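You operate a simulated robot arm through the tools that you are given. There is no shell and no other tool. Be economical: measure what you need, move in short steps, check, and stop when the job is done.

Carry out the task below with a simulated robot arm. There is one attempt and no reset: what you move stays moved.

TASK
Tone field 3 of the clamped strap to 70% without scorching it.
Fine: iron back on its rest, switched off; hold it by its handle. Set down upright: impulse iron.
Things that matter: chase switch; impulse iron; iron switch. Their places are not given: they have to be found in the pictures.

The check looks at the end state, three seconds after you hand in, the way a careful person would. Anything else that was tipped, shoved, dropped, spilled or broken makes it a failure.

THE ROBOT
A 7-joint arm with a two-finger parallel gripper, fixed in place. Base frame: the origin is at the foot of the arm, x ahead of it, y to its left, z up; the work surface is at about z = 0.86. Units: m, rad, N and s.
With the tool pointing down near the work surface it reaches from about 0.46 to 0.92 m from the base axis. Its first joint turns from -2.007 to 2.007 rad. Payload 3.91 kg.
Tool frame: the origin (TCP) lies between the finger pads and is the grasp point; the fingertips stand 0.03 m ahead of it; z points along the fingers, y is the line along which they close. Largest opening 0.11 m; finger width 0.02, thickness 0.01; the body of the gripper, 0.048 by 0.112 m, starts 0.055 m behind the TCP.
Orientation is that of the tool frame in the base frame, as [roll, pitch, yaw] about the fixed x, y, z axes, in that order (R = Rz(yaw) Ry(pitch) Rx(roll)). With the fingers straight down and closing along the base's y, the tool's x points along the base's -x, its y along +y and its z along -z.

THE INTERFACE
- The arm moves only by the tool play_rows. Its argument "deltas" is a list of rows, each a list of 7 numbers: the shift along the tool's x, y, z in units of 500 mm (1.0 is 500 mm), then the turn, a rotation vector about the tool's x, y, z in units of 45 degrees (1.0 is 45 degrees), then the finger opening in m, from 0 to 0.11. In form: [[tx, ty, tz, wx, wy, wz, jaw], ...]. A call has 1 to 10 rows; each row is the pose to reach, as a shift and turn from the pose commanded when the call began, along the tool's axes at that moment. A call with a number of a shift or a turn outside -1 to 1 is refused whole. Rows are played at 5 a second. More than 0.05 m and 0.15 rad between two rows, or a gripper value outside its range, and nothing of the call is played. Where a pose cannot be reached the arm comes as near as it can. A force on the tool above 40 N (or 10 N above the force at the start of the call, whichever is more), or a blocked arm, ends the call early, and 0.2 s more pass. The fingers move at their own pace (about 0.153 m/s each) and stop on an object; they squeeze with about 41 N. The grip force told is the motor's: it shows also when the fingers shut on nothing. Time passes only in rows, and 0.2 s behind the last, so rows that repeat a pose let the fingers close. It gives the time, the measured TCP pose, the force on the tool (base axes), the opening and the grip force at its end, in the units of the frame above (readings bear some noise), with the torque about the TCP (base axes, N m) and any sound that the robot's microphone picked up.
- Cameras (640 x 400 px; columns grow to the right, rows downward): "scene" is fixed at [0.4004, -0.5023, 1.4832]; the picture's right is [0.93, -0.36, 0.00], its down [-0.17, -0.45, -0.88] and it looks along [0.32, 0.82, -0.48] (base axes); focal length 358 px, centre (320, 200). "wrist" rides on the gripper at [0.072, 0.017, -0.103] in the tool frame; the picture's right is [-0.23, 0.97, 0.00], its down [-0.76, -0.18, -0.62] and it looks along [-0.61, -0.14, 0.78] (tool axes); focal length 222 px, centre (320, 200).
- grab_frame(camera): a new picture of that camera. No time passes.
- raise_lower(by): slides the trunk up (or, below 0, down) by that many m; the arm rides with it, the base frame stays. It gives what a move gives, with no picture.
- pixel_to_xyz(camera, pixels): for up to 12 pixels [column, row] of the newest picture of that camera ("zoom" is the newest enlarged one), the place [x, y, z] in the base frame of the surface seen there, good to about 0.002 m. No time passes.
- enlarge(camera, box): a new picture of the part [left, top, right, bottom] of that camera's present view, enlarged. No time passes.
- close_job(): hands the job in; it is judged then, once.

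Go step by step. Measure first, check grasps and placings, and put right what went wrong. The budget is 80 turns and 38 pictures, counting those below and the enlarged ones. Unless the task says otherwise, let go and move clear before handing in, and close with one line.

The tools are called after ">>>" as a command line: name --pt "numbers of a row" for each row, then --argument value for the rest, lists and objects as JSON in quotes. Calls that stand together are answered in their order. play_rows: Moves the arm, as the interface text tells. Its arguments: {"type":"object","properties":{"deltas":{"type":"array","items":{"type":"array","items":{"type":"number"}}}},"required":["deltas"]} The other tools are called the same way: raise_lower (by) slides the trunk up or down; grab_frame (camera) takes a picture; pixel_to_xyz (camera, pixels) gives the place of the surface under pixels of a picture; enlarge (camera, box) takes an enlarged picture of a part of a camera's view; close_job () hands the job in.

At the start:

```text
clock: 0.0
position: [0.5478, 0.0797, 1.2201]
tool_rot: [-3.141, -0.001, 3.141]
ft_force: [-0.6, 0.1, 0.0]
ft_torque: [-0.01, 0.01, 0.0]
gripper_width: 0.1099
grasp_force: 0.1
trunk travel left (down, up): [-0.825, 0.165]
```

scene: 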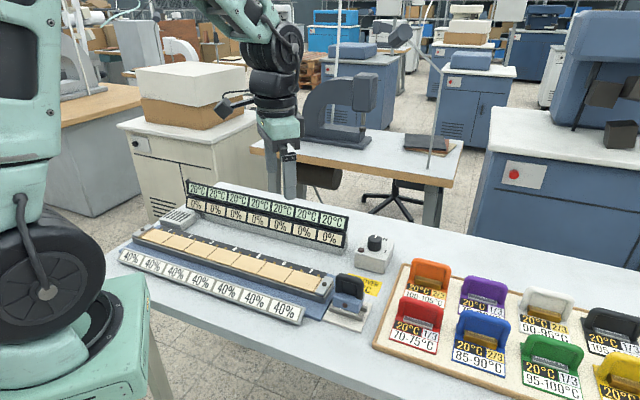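
wrist: 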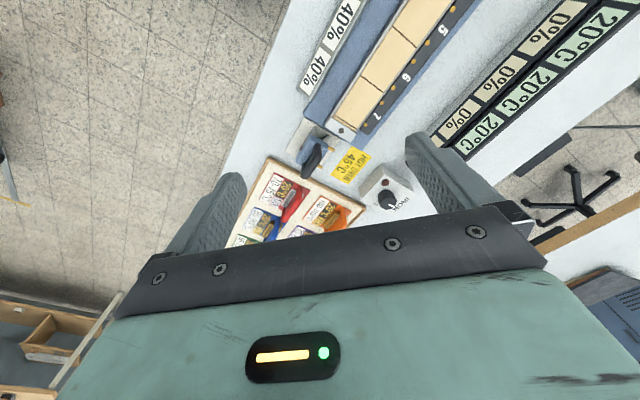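

The scene shows a strap with 7 fields (around pixels 130-330, 230-290), temperature and percentage displays, a black iron-like thing at (350,290), a knob at (375,250), and a board of coloured blocks. I'll enlarge these for detail.

>>> enlarge --camera "scene" --box '[110, 170, 270, 270]'

>>> enlarge --camera "scene" --box '[240, 220, 400, 320]'

>>> enlarge --camera "scene" --box '[360, 240, 640, 400]'

```text
4.00 times, centred on (190, 220) of scene
```

zoom: 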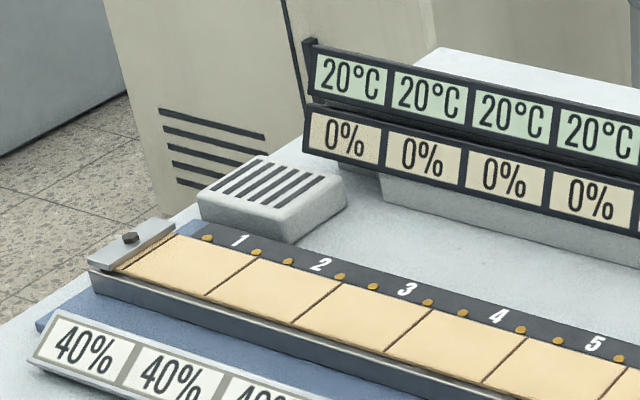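

```text
4.00 times, centred on (320, 270) of scene
```

zoom: 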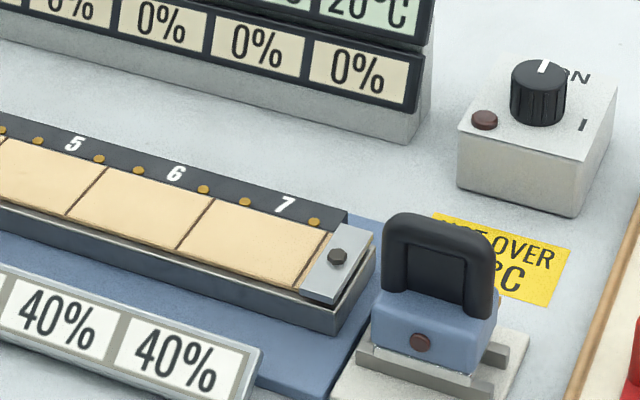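

```text
2.29 times, centred on (500, 320) of scene
```

zoom: 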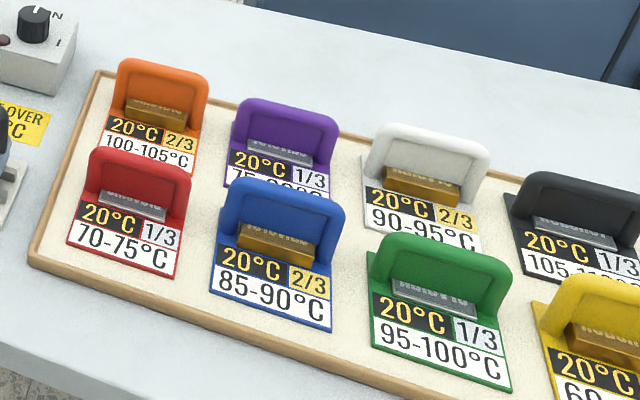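

The knob box and iron are visible, but labels are unclear. I'll enlarge the knob in the wrist view and measure key points.

>>> enlarge --camera "wrist" --box '[280, 120, 440, 220]'

>>> enlarge --camera "scene" --box '[325, 225, 405, 335]'

>>> grab_frame --camera "scene"

>>> pixel_to_xyz --camera "scene" --pixels '[[374, 240], [362, 251], [355, 262], [385, 262], [350, 277], [345, 305], [333, 315], [366, 321], [178, 215], [209, 249], [322, 284], [140, 233]]'

```text
4.00 times, centred on (360, 170) of wrist
```

zoom: 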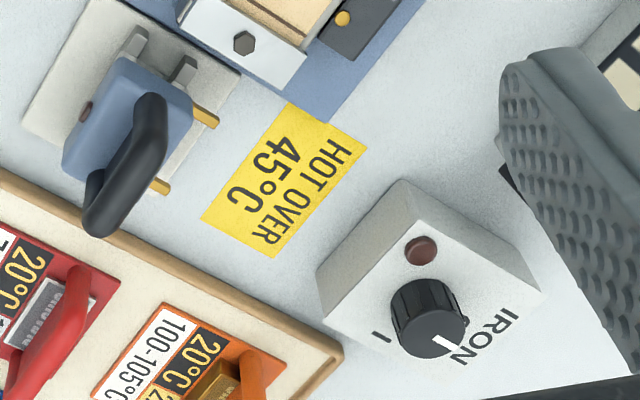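

```text
3.64 times, centred on (365, 280) of scene
```

zoom: 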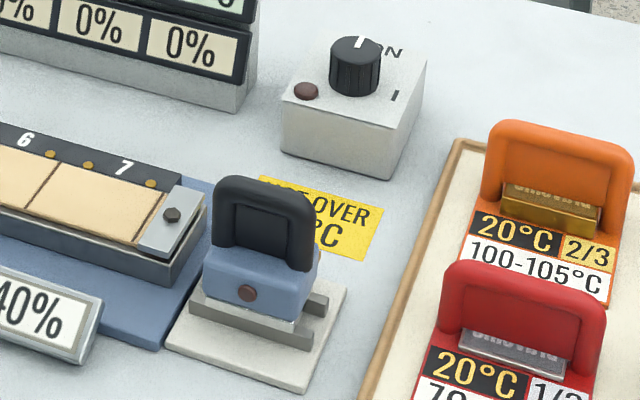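

```text
30 pictures are left
```

scene: 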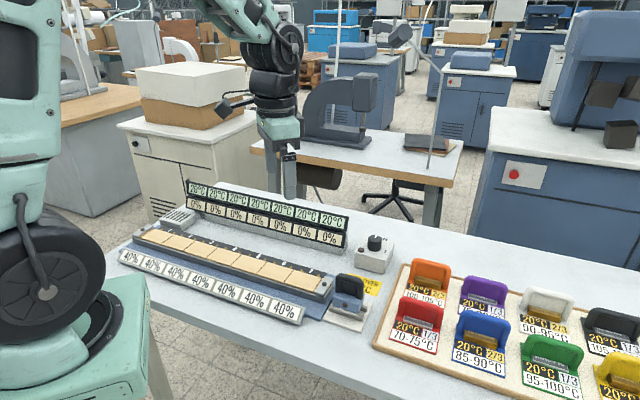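

```text
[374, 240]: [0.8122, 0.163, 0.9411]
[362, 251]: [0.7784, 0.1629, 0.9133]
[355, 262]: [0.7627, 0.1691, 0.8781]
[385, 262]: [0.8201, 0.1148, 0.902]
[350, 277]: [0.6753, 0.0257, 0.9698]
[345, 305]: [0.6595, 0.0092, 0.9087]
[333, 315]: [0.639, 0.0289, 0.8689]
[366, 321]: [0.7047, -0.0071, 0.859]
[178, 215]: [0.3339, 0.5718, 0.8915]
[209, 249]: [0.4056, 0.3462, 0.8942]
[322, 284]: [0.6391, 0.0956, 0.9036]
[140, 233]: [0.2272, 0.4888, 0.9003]
```

The knob box is labelled IRON with an "I" mark. The iron on its rest at (350,290) has brass parts. I'll go down 0.15 m to look closer with the wrist camera.

>>> play_rows --pt "0 0 0.1 0 0 0 0.11" --pt "0 0.03 0.2 0 0 0 0.11" --pt "0 0.03 0.28 0 0 0 0.11" --pt "0 0.03 0.28 0 0 0 0.11"

>>> grab_frame --camera "wrist"

>>> enlarge --camera "scene" --box '[140, 190, 240, 260]'

```text
refused: row 2 steps farther than a row can; nothing moved
```

```text
29 pictures are left
```

wrist: 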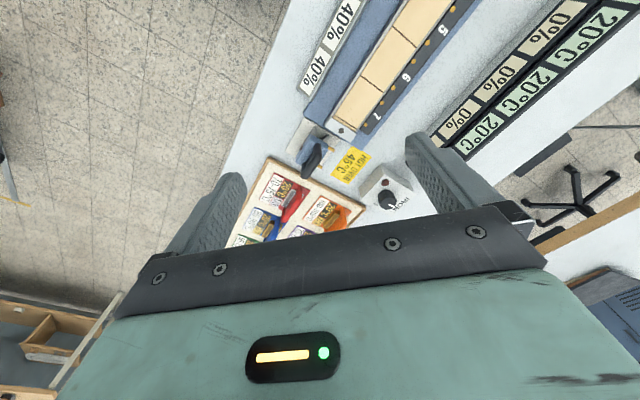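

```text
5.71 times, centred on (190, 225) of scene
```

zoom: 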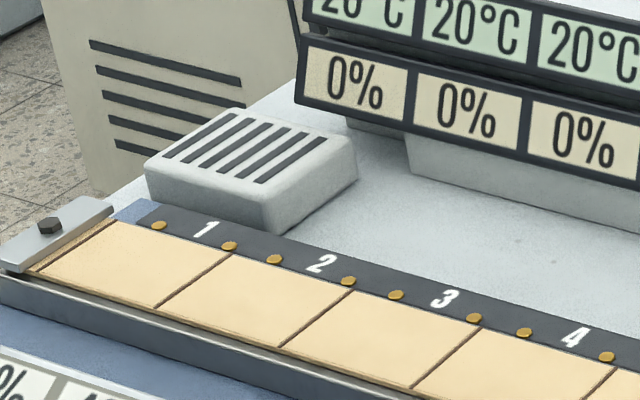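

Steps must be ≤0.05 m total. Repeating the descent straight down.

>>> play_rows --pt "0 0 0.09 0 0 0 0.11" --pt "0 0 0.18 0 0 0 0.11" --pt "0 0 0.26 0 0 0 0.11" --pt "0 0 0.26 0 0 0 0.11"

>>> grab_frame --camera "wrist"

```text
clock: 1.0
position: [0.5472, 0.0808, 1.0905]
tool_rot: [3.14, 0.001, 3.14]
ft_force: [-0.2, -0.2, 0.3]
ft_torque: [0.03, 0.03, -0.01]
gripper_width: 0.1102
grasp_force: 0.0
trunk travel left (down, up): [-0.825, 0.165]
```

```text
27 pictures are left
```

wrist: 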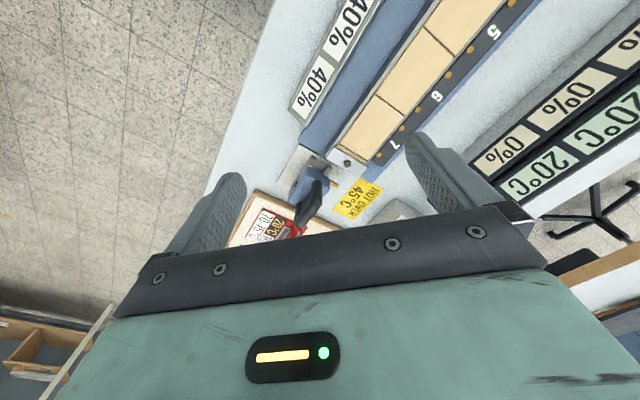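

The iron is near (312,190) in the wrist picture; enlarging there.

>>> enlarge --camera "wrist" --box '[260, 130, 400, 220]'

```text
4.44 times, centred on (330, 175) of wrist
```

zoom: 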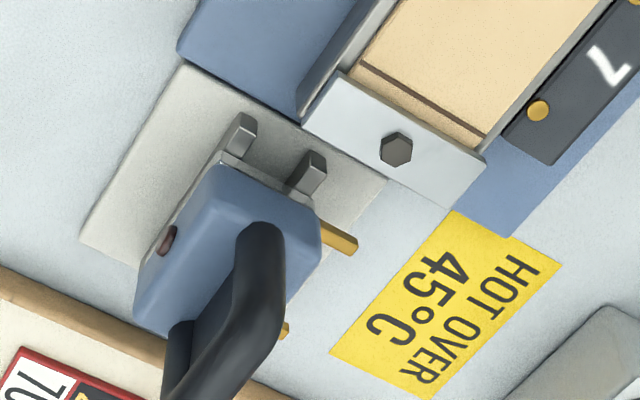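

The iron has two brass prongs matching the two contact studs per field. No chase switch seen yet; I'll look from over the right side of the table.

>>> play_rows --pt "0 -0.08 -0.05 0 0 0 0.11" --pt "0 -0.16 -0.1 0 0 0 0.11" --pt "0 -0.24 -0.15 0 0 0 0.11" --pt "0 -0.32 -0.2 0 0 0 0.11" --pt "0 -0.4 -0.25 0 0 0 0.11" --pt "0 -0.48 -0.3 0 0 0 0.11" --pt "0 -0.56 -0.3 0 0 0 0.11" --pt "0 -0.56 -0.3 0 0 0 0.11"

>>> grab_frame --camera "wrist"

>>> pixel_to_xyz --camera "scene" --pixels '[[400, 265], [374, 345], [620, 380], [620, 320], [220, 220], [280, 240], [344, 245], [157, 267], [302, 322]]'

```text
clock: 2.8
position: [0.5454, -0.2007, 1.2427]
tool_rot: [3.141, 0.001, -3.142]
ft_force: [-0.9, 0.2, -0.5]
ft_torque: [0.0, -0.01, 0.0]
gripper_width: 0.1099
grasp_force: 0.1
trunk travel left (down, up): [-0.825, 0.165]
```

```text
25 pictures are left
```

wrist: 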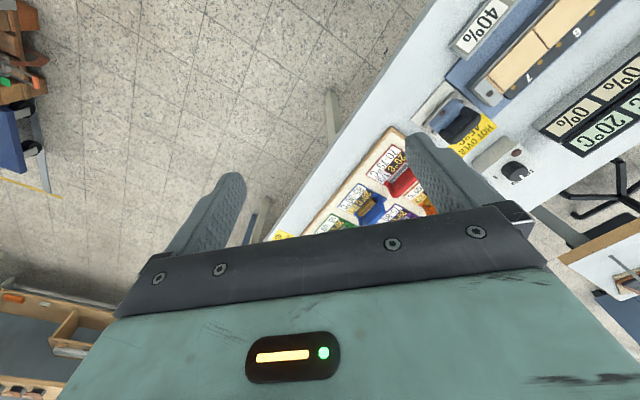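

```text
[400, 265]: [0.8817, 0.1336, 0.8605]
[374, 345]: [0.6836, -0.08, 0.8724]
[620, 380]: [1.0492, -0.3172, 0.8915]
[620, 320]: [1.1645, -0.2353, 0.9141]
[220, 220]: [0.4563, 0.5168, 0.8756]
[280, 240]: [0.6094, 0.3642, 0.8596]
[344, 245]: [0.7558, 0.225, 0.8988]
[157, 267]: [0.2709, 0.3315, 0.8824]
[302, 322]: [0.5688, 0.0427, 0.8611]
```

The right side shows only the coloured stamps. With the arm out of the way, I'll take a fresh scene picture to check what was occluded.

>>> enlarge --camera "scene" --box '[90, 160, 410, 360]'

```text
2.00 times, centred on (250, 260) of scene
```

zoom: 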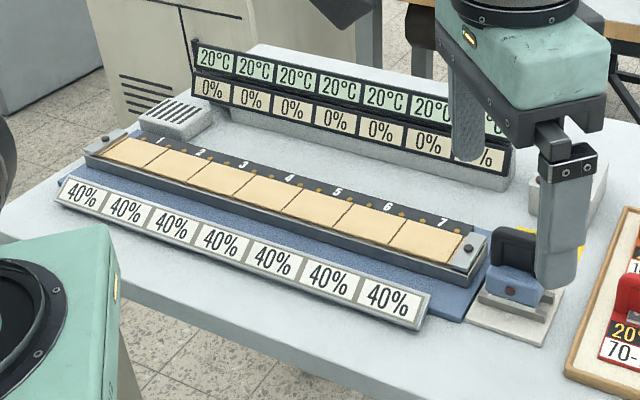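

No other switch is in view; the knob box is the iron switch. I'll move the wrist camera to look at the knob closely.

>>> play_rows --pt "-0.027 0.078 0.029 0 0 0 0.11" --pt "-0.054 0.156 0.058 0 0 0 0.11" --pt "-0.081 0.234 0.087 0 0 0 0.11" --pt "-0.108 0.312 0.116 0 0 0 0.11" --pt "-0.135 0.39 0.145 0 0 0 0.11" --pt "-0.162 0.468 0.174 0 0 0 0.11" --pt "-0.189 0.546 0.203 0 0 0 0.11" --pt "-0.216 0.624 0.232 0 0 0 0.11" --pt "-0.243 0.702 0.261 0 0 0 0.11" --pt "-0.27 0.78 0.29 0 0 0 0.11"

>>> grab_frame --camera "wrist"

```text
clock: 5.0
position: [0.6824, 0.1888, 1.0943]
tool_rot: [-3.142, -0.001, -3.141]
ft_force: [-1.0, 0.3, -0.2]
ft_torque: [0.05, 0.02, 0.01]
gripper_width: 0.1099
grasp_force: 0.0
trunk travel left (down, up): [-0.825, 0.165]
```

```text
23 pictures are left
```

wrist: 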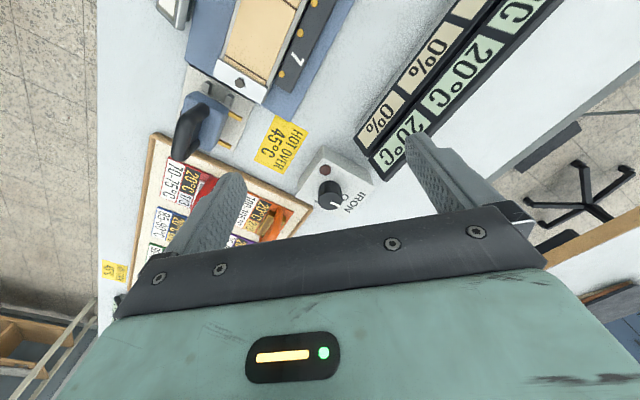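

Pointer and "O"/"I" marks near (330,190). Enlarging, and measuring knob, iron and prongs.

>>> enlarge --camera "wrist" --box '[270, 130, 398, 210]'

>>> pixel_to_xyz --camera "wrist" --pixels '[[330, 188], [322, 188], [336, 203], [324, 170], [226, 101], [222, 143], [190, 80], [240, 84], [283, 75], [300, 35], [213, 103], [200, 95]]'

>>> enlarge --camera "wrist" --box '[160, 60, 272, 170]'

```text
5.00 times, centred on (334, 170) of wrist
```

zoom: 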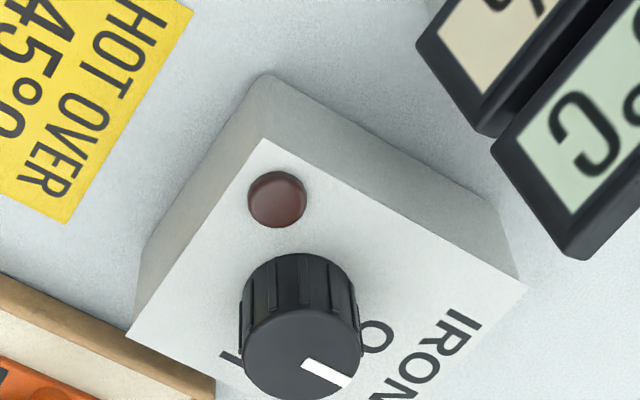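

```text
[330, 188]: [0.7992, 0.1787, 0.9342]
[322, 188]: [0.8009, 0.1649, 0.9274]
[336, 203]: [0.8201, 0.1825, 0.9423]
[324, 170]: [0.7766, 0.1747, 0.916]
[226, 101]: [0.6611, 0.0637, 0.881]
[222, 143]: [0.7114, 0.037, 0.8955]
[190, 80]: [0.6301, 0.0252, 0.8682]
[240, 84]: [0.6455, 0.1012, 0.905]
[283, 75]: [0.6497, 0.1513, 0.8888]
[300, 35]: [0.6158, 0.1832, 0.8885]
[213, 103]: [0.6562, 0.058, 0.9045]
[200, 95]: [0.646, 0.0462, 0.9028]
```

```text
3.64 times, centred on (216, 115) of wrist
```

zoom: 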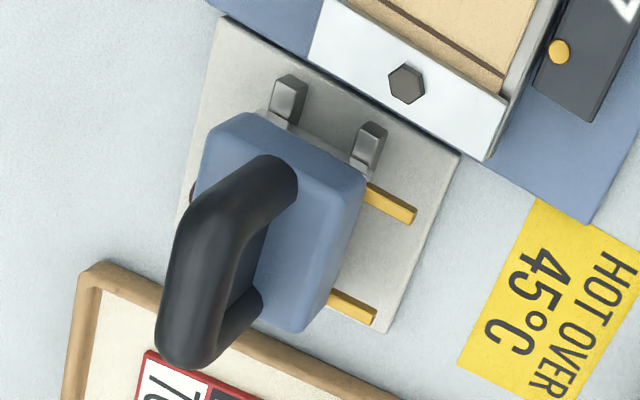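

Knob points at O (+n side); I is a quarter turn clockwise. Measuring knob top centre and handle extents exactly.

>>> pixel_to_xyz --camera "wrist" --pixels '[[330.4, 199], [321, 199], [339, 199], [330, 192], [330, 207], [188, 118], [204, 110], [176, 155], [182, 135], [190, 130], [233, 117], [223, 145]]'

>>> pixel_to_xyz --camera "scene" --pixels '[[343, 275], [358, 279], [337, 290], [363, 296], [349, 273], [337, 277], [362, 282]]'

```text
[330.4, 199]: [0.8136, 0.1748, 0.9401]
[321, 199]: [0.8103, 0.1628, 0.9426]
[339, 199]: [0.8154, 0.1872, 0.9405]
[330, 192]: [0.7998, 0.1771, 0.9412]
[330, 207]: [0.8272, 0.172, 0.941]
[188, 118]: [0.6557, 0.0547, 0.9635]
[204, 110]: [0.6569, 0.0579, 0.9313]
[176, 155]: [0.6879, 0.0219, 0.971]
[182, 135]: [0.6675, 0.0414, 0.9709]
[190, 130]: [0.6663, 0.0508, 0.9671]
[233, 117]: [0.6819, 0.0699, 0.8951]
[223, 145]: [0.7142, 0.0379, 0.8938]
```

```text
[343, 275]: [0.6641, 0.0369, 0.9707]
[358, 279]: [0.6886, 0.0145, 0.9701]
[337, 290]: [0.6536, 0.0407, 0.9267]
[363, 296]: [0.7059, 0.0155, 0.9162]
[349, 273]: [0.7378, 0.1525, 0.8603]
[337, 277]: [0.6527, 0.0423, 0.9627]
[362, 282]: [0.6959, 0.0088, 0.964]
```

Knob centre ≈ (0.814, 0.175), top 0.941; handle centre ≈ (0.677, 0.030), top 0.971. I'll position above the knob, fingers turned 45° counter-clockwise.

>>> play_rows --pt "-0.044 -0.005 0.02 0 0 -0.167 0.09" --pt "-0.088 -0.009 0.04 0 0 -0.333 0.07" --pt "-0.132 -0.014 0.06 0 0 -0.5 0.07" --pt "-0.175 -0.018 0.08 0 0 -0.667 0.07" --pt "-0.219 -0.023 0.1 0 0 -0.833 0.07" --pt "-0.263 -0.0276 0.1286 0 0 -1 0.07" --pt "-0.263 -0.0276 0.1286 0 0 -1 0.07"

>>> grab_frame --camera "wrist"

```text
clock: 6.6
position: [0.8127, 0.1756, 1.029]
tool_rot: [3.141, 0.0, -2.354]
ft_force: [-0.4, -0.8, -0.6]
ft_torque: [-0.06, -0.03, -0.01]
gripper_width: 0.07
grasp_force: 0.1
trunk travel left (down, up): [-0.825, 0.165]
```

```text
20 pictures are left
```

wrist: 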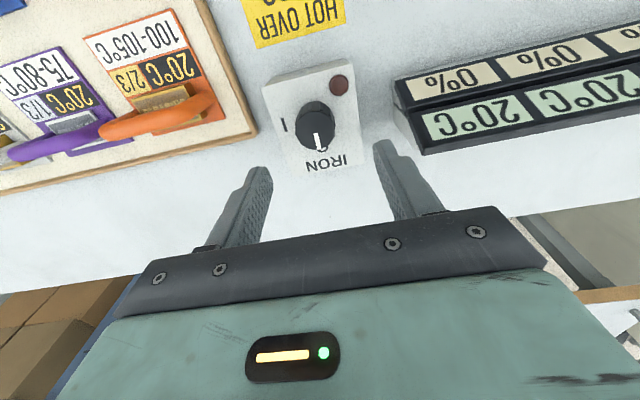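

The knob (314,125) sits centred between the fingers. Descend and grip it.

>>> play_rows --pt "0 0 0.08 0 0 0 0.07" --pt "0 0 0.154 0 0 0 0.07" --pt "0 0 0.154 0 0 0 0.07" --pt "0 0 0.154 0 0 0 0.0" --pt "0 0 0.154 0 0 0 0.0"

>>> pixel_to_xyz --camera "wrist" --pixels '[[314, 108]]'

```text
clock: 7.8
position: [0.8174, 0.1739, 0.9549]
tool_rot: [-3.136, 0.002, -2.357]
ft_force: [19.9, -13.5, -4.2]
ft_torque: [-0.26, -1.14, 0.01]
gripper_width: 0.0351
grasp_force: 44.5
trunk travel left (down, up): [-0.825, 0.165]
```

```text
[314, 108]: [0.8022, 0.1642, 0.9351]
```

Gripped with opening 0.035, with 24 N side force along the finger axis; I'll shift 5 mm to relieve and turn 45° clockwise.

>>> play_rows --pt "0 -0.01 0 0 0 0 0.0" --pt "0 -0.01 0 0 0 0.167 0.0" --pt "0 -0.01 0 0 0 0.333 0.0" --pt "0 -0.01 0 0 0 0.5 0.0" --pt "0 -0.01 0 0 0 0.667 0.0" --pt "0 -0.01 0 0 0 0.833 0.0" --pt "0 -0.01 0 0 0 1.0 0.0"

```text
clock: 9.4
position: [0.8168, 0.1731, 0.9545]
tool_rot: [3.138, 0.002, 3.135]
ft_force: [11.0, -4.0, 19.8]
ft_torque: [-0.25, 0.22, 0.0]
gripper_width: 0.0352
grasp_force: 45.2
trunk travel left (down, up): [-0.825, 0.165]
```

The knob followed 45°. Relieve slightly and turn the other 45°.

>>> play_rows --pt "-0.004 0 -0.004 0 0 0.167 0.0" --pt "-0.004 0 -0.004 0 0 0.333 0.0" --pt "-0.004 0 -0.004 0 0 0.5 0.0" --pt "-0.004 0 -0.004 0 0 0.667 0.0" --pt "-0.004 0 -0.004 0 0 0.833 0.0" --pt "-0.004 0 -0.004 0 0 1.0 0.0"

>>> enlarge --camera "scene" --box '[300, 220, 440, 320]'

```text
clock: 10.8
position: [0.8174, 0.1718, 0.9545]
tool_rot: [-3.14, -0.001, 2.357]
ft_force: [-3.5, 1.9, 2.2]
ft_torque: [0.23, 0.26, 0.7]
gripper_width: 0.0351
grasp_force: 45.2
trunk travel left (down, up): [-0.825, 0.165]
```

```text
4.00 times, centred on (370, 270) of scene
```

zoom: 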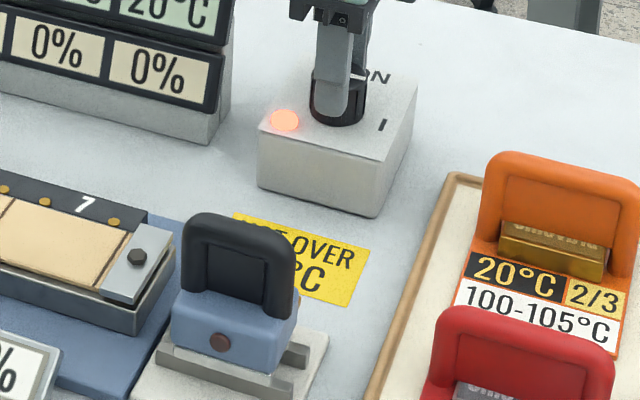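

Lamp lit: iron is on. Release, lift, and go above the iron handle (the tool orientation already suits it).

>>> play_rows --pt "0 0 0 0 0 0 0.07" --pt "0 0 0 0 0 0 0.07" --pt "0 0 -0.085 0 0 0 0.07" --pt "0 0 -0.171 0 0 0 0.07" --pt "0 -0.08 -0.171 0 0 0 0.07" --pt "0 -0.16 -0.171 0 0 0 0.07" --pt "0 -0.24 -0.171 0 0 0 0.07" --pt "0 -0.32 -0.171 0 0 0 0.07" --pt "-0.0026 -0.399 -0.171 0 0 0 0.07" --pt "-0.0026 -0.399 -0.171 0 0 0 0.07"

>>> grab_frame --camera "scene"

```text
clock: 13.0
position: [0.6782, 0.0286, 1.0405]
tool_rot: [-3.141, 0.0, 2.356]
ft_force: [0.0, 0.2, -0.3]
ft_torque: [0.0, -0.06, 0.01]
gripper_width: 0.07
grasp_force: 0.0
trunk travel left (down, up): [-0.825, 0.165]
```

```text
18 pictures are left
```

scene: 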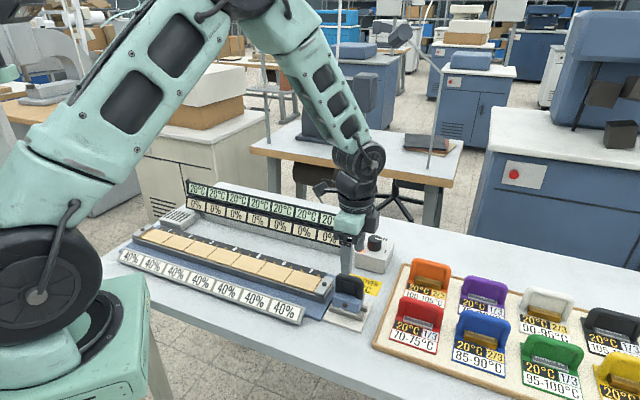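

Above the handle. Now an enlarged view of field 3 for studs and edges while the view is clear.

>>> enlarge --camera "scene" --box '[170, 220, 250, 270]'

```text
8.00 times, centred on (210, 245) of scene
```

zoom: 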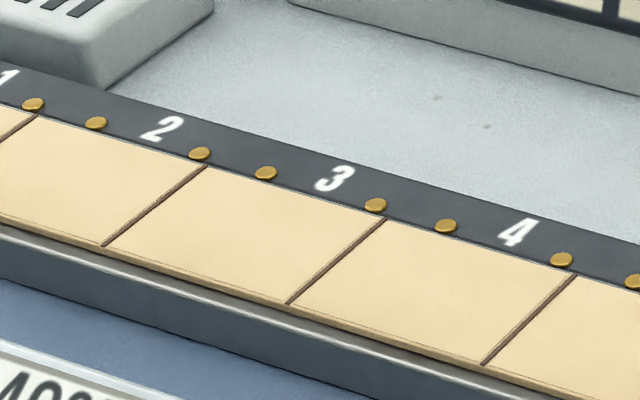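

>>> pixel_to_xyz --camera "zoom" --pixels '[[265, 173], [375, 205], [207, 166], [384, 218], [104, 245], [289, 303], [445, 226], [560, 260], [96, 123], [199, 153], [245, 235]]'

>>> pixel_to_xyz --camera "scene" --pixels '[[305, 273], [321, 278]]'

```text
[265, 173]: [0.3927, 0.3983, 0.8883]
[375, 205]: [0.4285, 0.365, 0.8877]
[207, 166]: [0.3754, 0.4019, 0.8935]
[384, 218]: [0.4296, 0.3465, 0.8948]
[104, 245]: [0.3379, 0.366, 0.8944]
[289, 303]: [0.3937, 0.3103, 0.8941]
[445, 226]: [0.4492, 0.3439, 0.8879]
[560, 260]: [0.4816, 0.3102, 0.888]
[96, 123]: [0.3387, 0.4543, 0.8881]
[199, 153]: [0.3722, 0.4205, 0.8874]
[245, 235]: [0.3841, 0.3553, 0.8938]
```

```text
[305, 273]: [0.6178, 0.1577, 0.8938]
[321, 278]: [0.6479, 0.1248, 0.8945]
```

Strap direction is 45°; field 3 centre ≈ d 0.0198, n 0.5235 and iron needs shifting ≈ −0.4355 along the strap and +0.0245 toward the studs. Now grip the handle.

>>> play_rows --pt "0.004 0 0.08 0 0 0 0.07" --pt "0.004 0 0.165 0 0 0 0.07" --pt "0.004 0 0.165 0 0 0 0.07" --pt "0.004 0 0.165 0 0 0 0.0" --pt "0.004 0 0.165 0 0 0 0.0" --pt "0.004 0 0.165 0 0 0 0.0"

>>> enlarge --camera "scene" --box '[300, 230, 400, 330]'

```text
clock: 14.4
position: [0.6763, 0.0314, 0.9588]
tool_rot: [-3.141, -0.002, 2.356]
ft_force: [-1.2, 0.2, -0.1]
ft_torque: [-0.05, 0.01, -0.01]
gripper_width: 0.0163
grasp_force: 40.3
trunk travel left (down, up): [-0.825, 0.165]
```

```text
4.00 times, centred on (350, 280) of scene
```

zoom: 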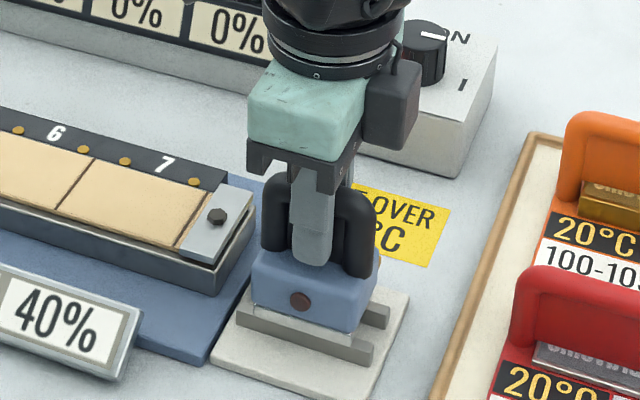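

Handle firmly gripped (width 0.016); rest pose TCP ≈ (0.6763, 0.0314, 0.9588). Lift and begin moving along the strap.

>>> play_rows --pt "0 0 -0.06 0 0 0 0.0" --pt "0 0 -0.12 0 0 0 0.0" --pt "0.08 0 -0.12 0 0 0 0.0" --pt "0.16 0.01 -0.12 0 0 0 0.0" --pt "0.24 0.02 -0.12 0 0 0 0.0" --pt "0.32 0.03 -0.12 0 0 0 0.0" --pt "0.4 0.04 -0.12 0 0 0 0.0" --pt "0.48 0.049 -0.12 0 0 0 0.0"

```text
clock: 16.2
position: [0.5258, 0.2188, 1.0176]
tool_rot: [-3.141, 0.0, 2.354]
ft_force: [0.5, -0.4, -5.0]
ft_torque: [0.0, 0.01, 0.01]
gripper_width: 0.0162
grasp_force: 41.1
trunk travel left (down, up): [-0.825, 0.165]
```

Lifted (5 N) without slip. Continue to above field 3.

>>> play_rows --pt "0.08 0 0 0 0 0 0.0" --pt "0.16 0 0 0 0 0 0.0" --pt "0.24 0 0 0 0 0 0.0" --pt "0.32 -0.003 0 0 0 0 0.0" --pt "0.393 -0.003 0.0 0 0 0 0.0" --pt "0.393 -0.003 0.04 0 0 0 0.0"

>>> grab_frame --camera "scene"

>>> enlarge --camera "scene" --box '[160, 180, 270, 270]'

```text
clock: 17.6
position: [0.3869, 0.3554, 0.9985]
tool_rot: [-3.14, 0.0, 2.35]
ft_force: [-0.5, 0.2, -5.0]
ft_torque: [-0.03, -0.02, 0.03]
gripper_width: 0.016
grasp_force: 41.2
trunk travel left (down, up): [-0.825, 0.165]
```

```text
15 pictures are left
```

scene: 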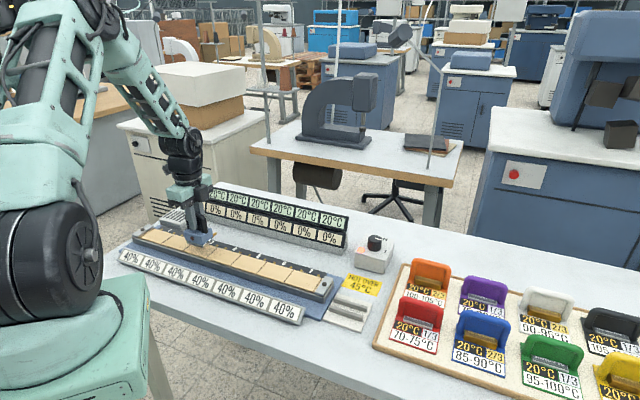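

```text
4.44 times, centred on (215, 225) of scene
```

zoom: 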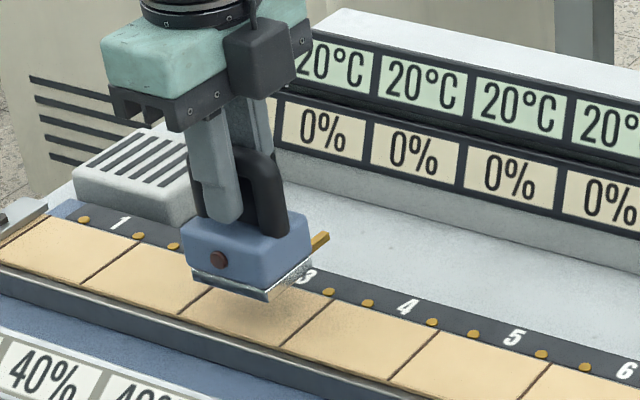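

Display 3 is visible at zoom (420,90)/(412,150). Checking prong tip and iron base positions while hovering.

>>> pixel_to_xyz --camera "zoom" --pixels '[[326, 236], [317, 243], [265, 300], [195, 278], [268, 291], [250, 297], [328, 291], [309, 265], [190, 225], [312, 255]]'

>>> grab_frame --camera "wrist"

```text
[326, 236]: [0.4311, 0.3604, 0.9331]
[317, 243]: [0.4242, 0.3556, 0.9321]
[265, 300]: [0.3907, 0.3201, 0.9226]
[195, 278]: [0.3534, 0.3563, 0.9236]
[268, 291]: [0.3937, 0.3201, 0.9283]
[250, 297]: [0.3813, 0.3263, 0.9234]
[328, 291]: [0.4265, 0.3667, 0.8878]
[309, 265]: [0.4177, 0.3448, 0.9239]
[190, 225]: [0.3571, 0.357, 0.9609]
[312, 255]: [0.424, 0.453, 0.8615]
```

```text
13 pictures are left
```

wrist: 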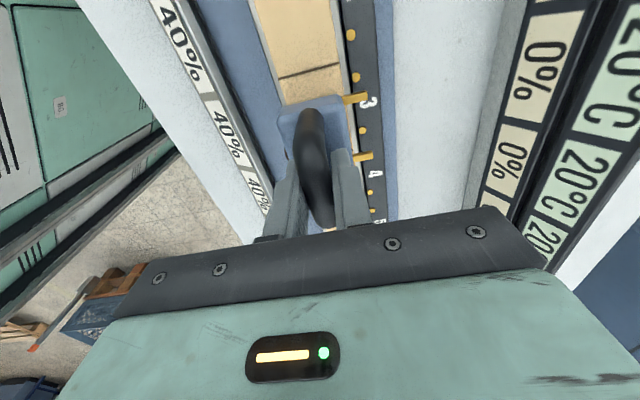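

Alignment is within a few mm; prong pair needs −4 mm along strap and +2.5 mm toward studs. The sole is ~28 mm above the strap; I'll shift and descend to just above it.

>>> play_rows --pt "0.007 0.005 0.0 0 0 0 0.0" --pt "0.007 0.005 0.045 0 0 0 0.0" --pt "0.007 0.005 0.05 0 0 0 0.0"

```text
clock: 18.4
position: [0.3832, 0.3602, 0.9732]
tool_rot: [-3.14, 0.0, 2.355]
ft_force: [0.6, 0.0, -5.3]
ft_torque: [0.04, 0.01, -0.01]
gripper_width: 0.0165
grasp_force: 41.0
trunk travel left (down, up): [-0.825, 0.165]
```

Just above the strap at z 0.973. Correct 2 mm along strap and lower to light contact.

>>> play_rows --pt "-0.004 0.002 0.004 0 0 0 0.0" --pt "-0.004 0.002 0.008 0 0 0 0.0"

>>> enlarge --camera "scene" --box '[180, 180, 260, 270]'

```text
clock: 19.0
position: [0.3854, 0.3611, 0.9726]
tool_rot: [3.137, -0.001, 2.356]
ft_force: [-8.3, -4.8, 25.3]
ft_torque: [-0.51, -0.41, -0.18]
gripper_width: 0.0163
grasp_force: 41.1
trunk travel left (down, up): [-0.825, 0.165]
```

```text
4.44 times, centred on (220, 225) of scene
```

zoom: 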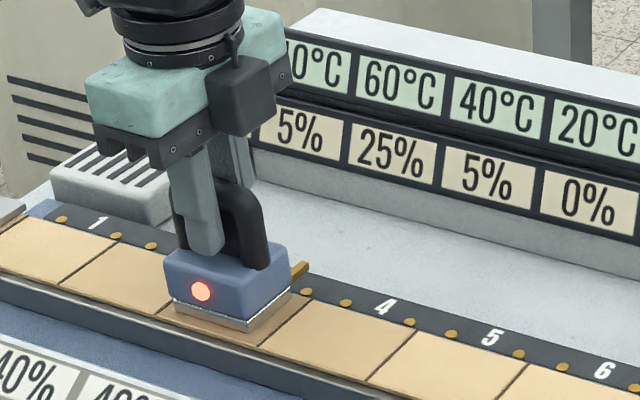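

Contact fired an impulse (iron lamp lit): field 3 shows 60°C/25%, neighbours 40°C/5%. I'll lift clear right away and watch what happens.

>>> play_rows --pt "0 0 -0.06 0 0 0 0.0"

>>> enlarge --camera "scene" --box '[180, 180, 260, 270]'

```text
clock: 19.4
position: [0.4032, 0.3531, 0.9983]
tool_rot: [3.141, 0.004, 2.321]
ft_force: [-0.6, 0.4, -5.5]
ft_torque: [0.03, -0.04, 0.02]
gripper_width: 0.0163
grasp_force: 41.1
trunk travel left (down, up): [-0.825, 0.165]
```

```text
4.44 times, centred on (220, 225) of scene
```

zoom: 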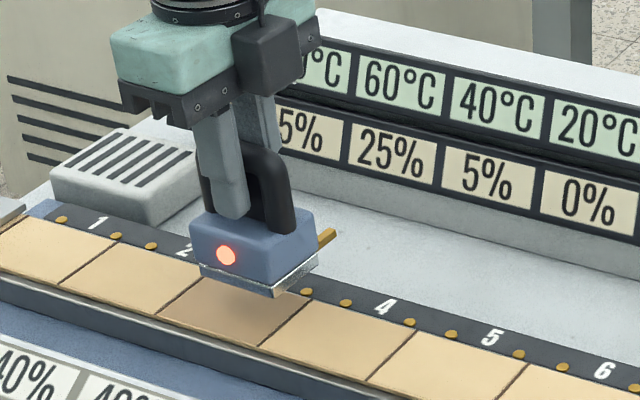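

Tone stays at 25% (field 60°C), lamp still lit; the arm reading is a bit off to (0.403,0.353), so I'll hold pose and wait 2 s to let it settle and see cooling.

>>> play_rows --pt "0 0 -0.02 0 0 0 0.0" --pt "0 0 -0.02 0 0 0 0.0" --pt "0 0 -0.02 0 0 0 0.0" --pt "0 0 -0.02 0 0 0 0.0" --pt "0 0 -0.02 0 0 0 0.0" --pt "0 0 -0.02 0 0 0 0.0" --pt "0 0 -0.02 0 0 0 0.0" --pt "0 0 -0.02 0 0 0 0.0" --pt "0 0 -0.02 0 0 0 0.0" --pt "0 0 -0.02 0 0 0 0.0"

>>> enlarge --camera "scene" --box '[180, 170, 320, 270]'

```text
clock: 21.6
position: [0.4012, 0.3535, 1.0085]
tool_rot: [-3.14, 0.002, 2.324]
ft_force: [0.2, 0.7, -5.3]
ft_torque: [0.03, 0.04, 0.0]
gripper_width: 0.0161
grasp_force: 41.2
trunk travel left (down, up): [-0.825, 0.165]
```

```text
4.00 times, centred on (250, 220) of scene
```

zoom: 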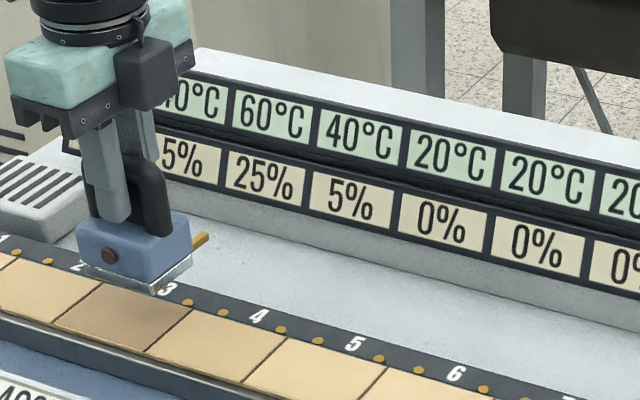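

No visible cooling after 2 s; lamp is off (re-armed). I'll wait longer, then check temperature trend and the front panel in one picture.

>>> play_rows --pt "0 0 0 0 0 0 0.0" --pt "0 0 0 0 0 0 0.0" --pt "0 0 0 0 0 0 0.0" --pt "0 0 0 0 0 0 0.0" --pt "0 0 0 0 0 0 0.0" --pt "0 0 0 0 0 0 0.0" --pt "0 0 0 0 0 0 0.0" --pt "0 0 0 0 0 0 0.0" --pt "0 0 0 0 0 0 0.0" --pt "0 0 0 0 0 0 0.0"

>>> play_rows --pt "0 0 0 0 0 0 0.0" --pt "0 0 0 0 0 0 0.0" --pt "0 0 0 0 0 0 0.0" --pt "0 0 0 0 0 0 0.0" --pt "0 0 0 0 0 0 0.0" --pt "0 0 0 0 0 0 0.0" --pt "0 0 0 0 0 0 0.0" --pt "0 0 0 0 0 0 0.0" --pt "0 0 0 0 0 0 0.0" --pt "0 0 0 0 0 0 0.0"

>>> play_rows --pt "0 0 0 0 0 0 0.0" --pt "0 0 0 0 0 0 0.0" --pt "0 0 0 0 0 0 0.0" --pt "0 0 0 0 0 0 0.0" --pt "0 0 0 0 0 0 0.0" --pt "0 0 0 0 0 0 0.0" --pt "0 0 0 0 0 0 0.0" --pt "0 0 0 0 0 0 0.0" --pt "0 0 0 0 0 0 0.0" --pt "0 0 0 0 0 0 0.0"

>>> enlarge --camera "scene" --box '[110, 170, 350, 320]'

```text
clock: 23.8
position: [0.3989, 0.3555, 1.0102]
tool_rot: [3.14, -0.001, 2.329]
ft_force: [-0.8, 0.5, -5.1]
ft_torque: [0.0, 0.01, -0.03]
gripper_width: 0.0165
grasp_force: 41.0
trunk travel left (down, up): [-0.825, 0.165]
```

```text
clock: 26.0
position: [0.397, 0.3553, 1.0104]
tool_rot: [3.142, 0.0, 2.336]
ft_force: [0.1, 0.6, -6.2]
ft_torque: [0.01, -0.02, 0.03]
gripper_width: 0.0163
grasp_force: 41.1
trunk travel left (down, up): [-0.825, 0.165]
```

```text
clock: 28.2
position: [0.3943, 0.3573, 1.0094]
tool_rot: [-3.141, 0.001, 2.34]
ft_force: [1.0, -0.3, -6.0]
ft_torque: [0.02, -0.01, -0.01]
gripper_width: 0.0163
grasp_force: 41.0
trunk travel left (down, up): [-0.825, 0.165]
```

```text
2.67 times, centred on (230, 245) of scene
```

zoom: 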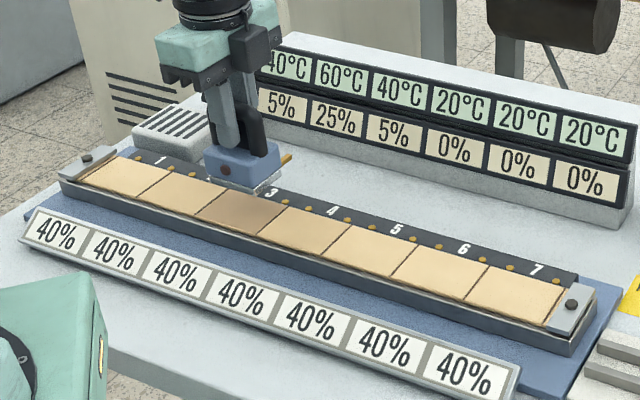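

Still 60°C/40°C/40°C at 9 s; cooling is slow. A hot re-strike risks scorching, so I'll wait with the iron held clear.

>>> play_rows --pt "0 0 0 0 0 0 0.0" --pt "0 0 0 0 0 0 0.0" --pt "0 0 0 0 0 0 0.0" --pt "0 0 0 0 0 0 0.0" --pt "0 0 0 0 0 0 0.0" --pt "0 0 0 0 0 0 0.0" --pt "0 0 0 0 0 0 0.0" --pt "0 0 0 0 0 0 0.0" --pt "0 0 0 0 0 0 0.0" --pt "0 0 0 0 0 0 0.0"

>>> play_rows --pt "0 0 0 0 0 0 0.0" --pt "0 0 0 0 0 0 0.0" --pt "0 0 0 0 0 0 0.0" --pt "0 0 0 0 0 0 0.0" --pt "0 0 0 0 0 0 0.0" --pt "0 0 0 0 0 0 0.0" --pt "0 0 0 0 0 0 0.0" --pt "0 0 0 0 0 0 0.0" --pt "0 0 0 0 0 0 0.0" --pt "0 0 0 0 0 0 0.0"

>>> play_rows --pt "0 0 0 0 0 0 0.0" --pt "0 0 0 0 0 0 0.0" --pt "0 0 0 0 0 0 0.0" --pt "0 0 0 0 0 0 0.0" --pt "0 0 0 0 0 0 0.0" --pt "0 0 0 0 0 0 0.0" --pt "0 0 0 0 0 0 0.0" --pt "0 0 0 0 0 0 0.0" --pt "0 0 0 0 0 0 0.0" --pt "0 0 0 0 0 0 0.0"

>>> play_rows --pt "0 0 0 0 0 0 0.0" --pt "0 0 0 0 0 0 0.0" --pt "0 0 0 0 0 0 0.0" --pt "0 0 0 0 0 0 0.0" --pt "0 0 0 0 0 0 0.0" --pt "0 0 0 0 0 0 0.0" --pt "0 0 0 0 0 0 0.0" --pt "0 0 0 0 0 0 0.0" --pt "0 0 0 0 0 0 0.0" --pt "0 0 0 0 0 0 0.0"

>>> play_rows --pt "0 0 0 0 0 0 0.0" --pt "0 0 0 0 0 0 0.0" --pt "0 0 0 0 0 0 0.0" --pt "0 0 0 0 0 0 0.0" --pt "0 0 0 0 0 0 0.0" --pt "0 0 0 0 0 0 0.0" --pt "0 0 0 0 0 0 0.0" --pt "0 0 0 0 0 0 0.0" --pt "0 0 0 0 0 0 0.0" --pt "0 0 0 0 0 0 0.0"

>>> enlarge --camera "scene" --box '[190, 170, 310, 250]'

```text
clock: 30.4
position: [0.3921, 0.3565, 1.0104]
tool_rot: [3.14, 0.001, 2.341]
ft_force: [0.4, -0.2, -5.4]
ft_torque: [0.03, -0.02, 0.02]
gripper_width: 0.0166
grasp_force: 41.2
trunk travel left (down, up): [-0.825, 0.165]
```

```text
clock: 32.6
position: [0.3924, 0.358, 1.0094]
tool_rot: [3.141, 0.001, 2.344]
ft_force: [0.8, -0.1, -5.8]
ft_torque: [0.02, -0.01, 0.0]
gripper_width: 0.0161
grasp_force: 41.4
trunk travel left (down, up): [-0.825, 0.165]
```

```text
clock: 34.8
position: [0.3904, 0.3573, 1.0102]
tool_rot: [-3.141, 0.0, 2.344]
ft_force: [0.2, -0.4, -6.1]
ft_torque: [-0.01, -0.02, -0.02]
gripper_width: 0.0164
grasp_force: 40.8
trunk travel left (down, up): [-0.825, 0.165]
```

```text
clock: 37.0
position: [0.391, 0.3582, 1.0099]
tool_rot: [3.142, -0.001, 2.346]
ft_force: [-0.5, 0.3, -5.1]
ft_torque: [0.0, -0.02, 0.02]
gripper_width: 0.0164
grasp_force: 40.9
trunk travel left (down, up): [-0.825, 0.165]
```

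```text
clock: 39.2
position: [0.3916, 0.3579, 1.0102]
tool_rot: [-3.14, 0.002, 2.345]
ft_force: [0.4, -0.1, -5.4]
ft_torque: [0.04, 0.0, -0.02]
gripper_width: 0.0165
grasp_force: 40.7
trunk travel left (down, up): [-0.825, 0.165]
```

```text
5.00 times, centred on (250, 210) of scene
```

zoom: 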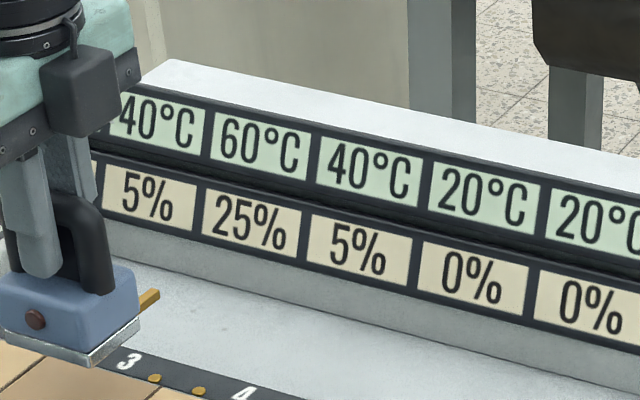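

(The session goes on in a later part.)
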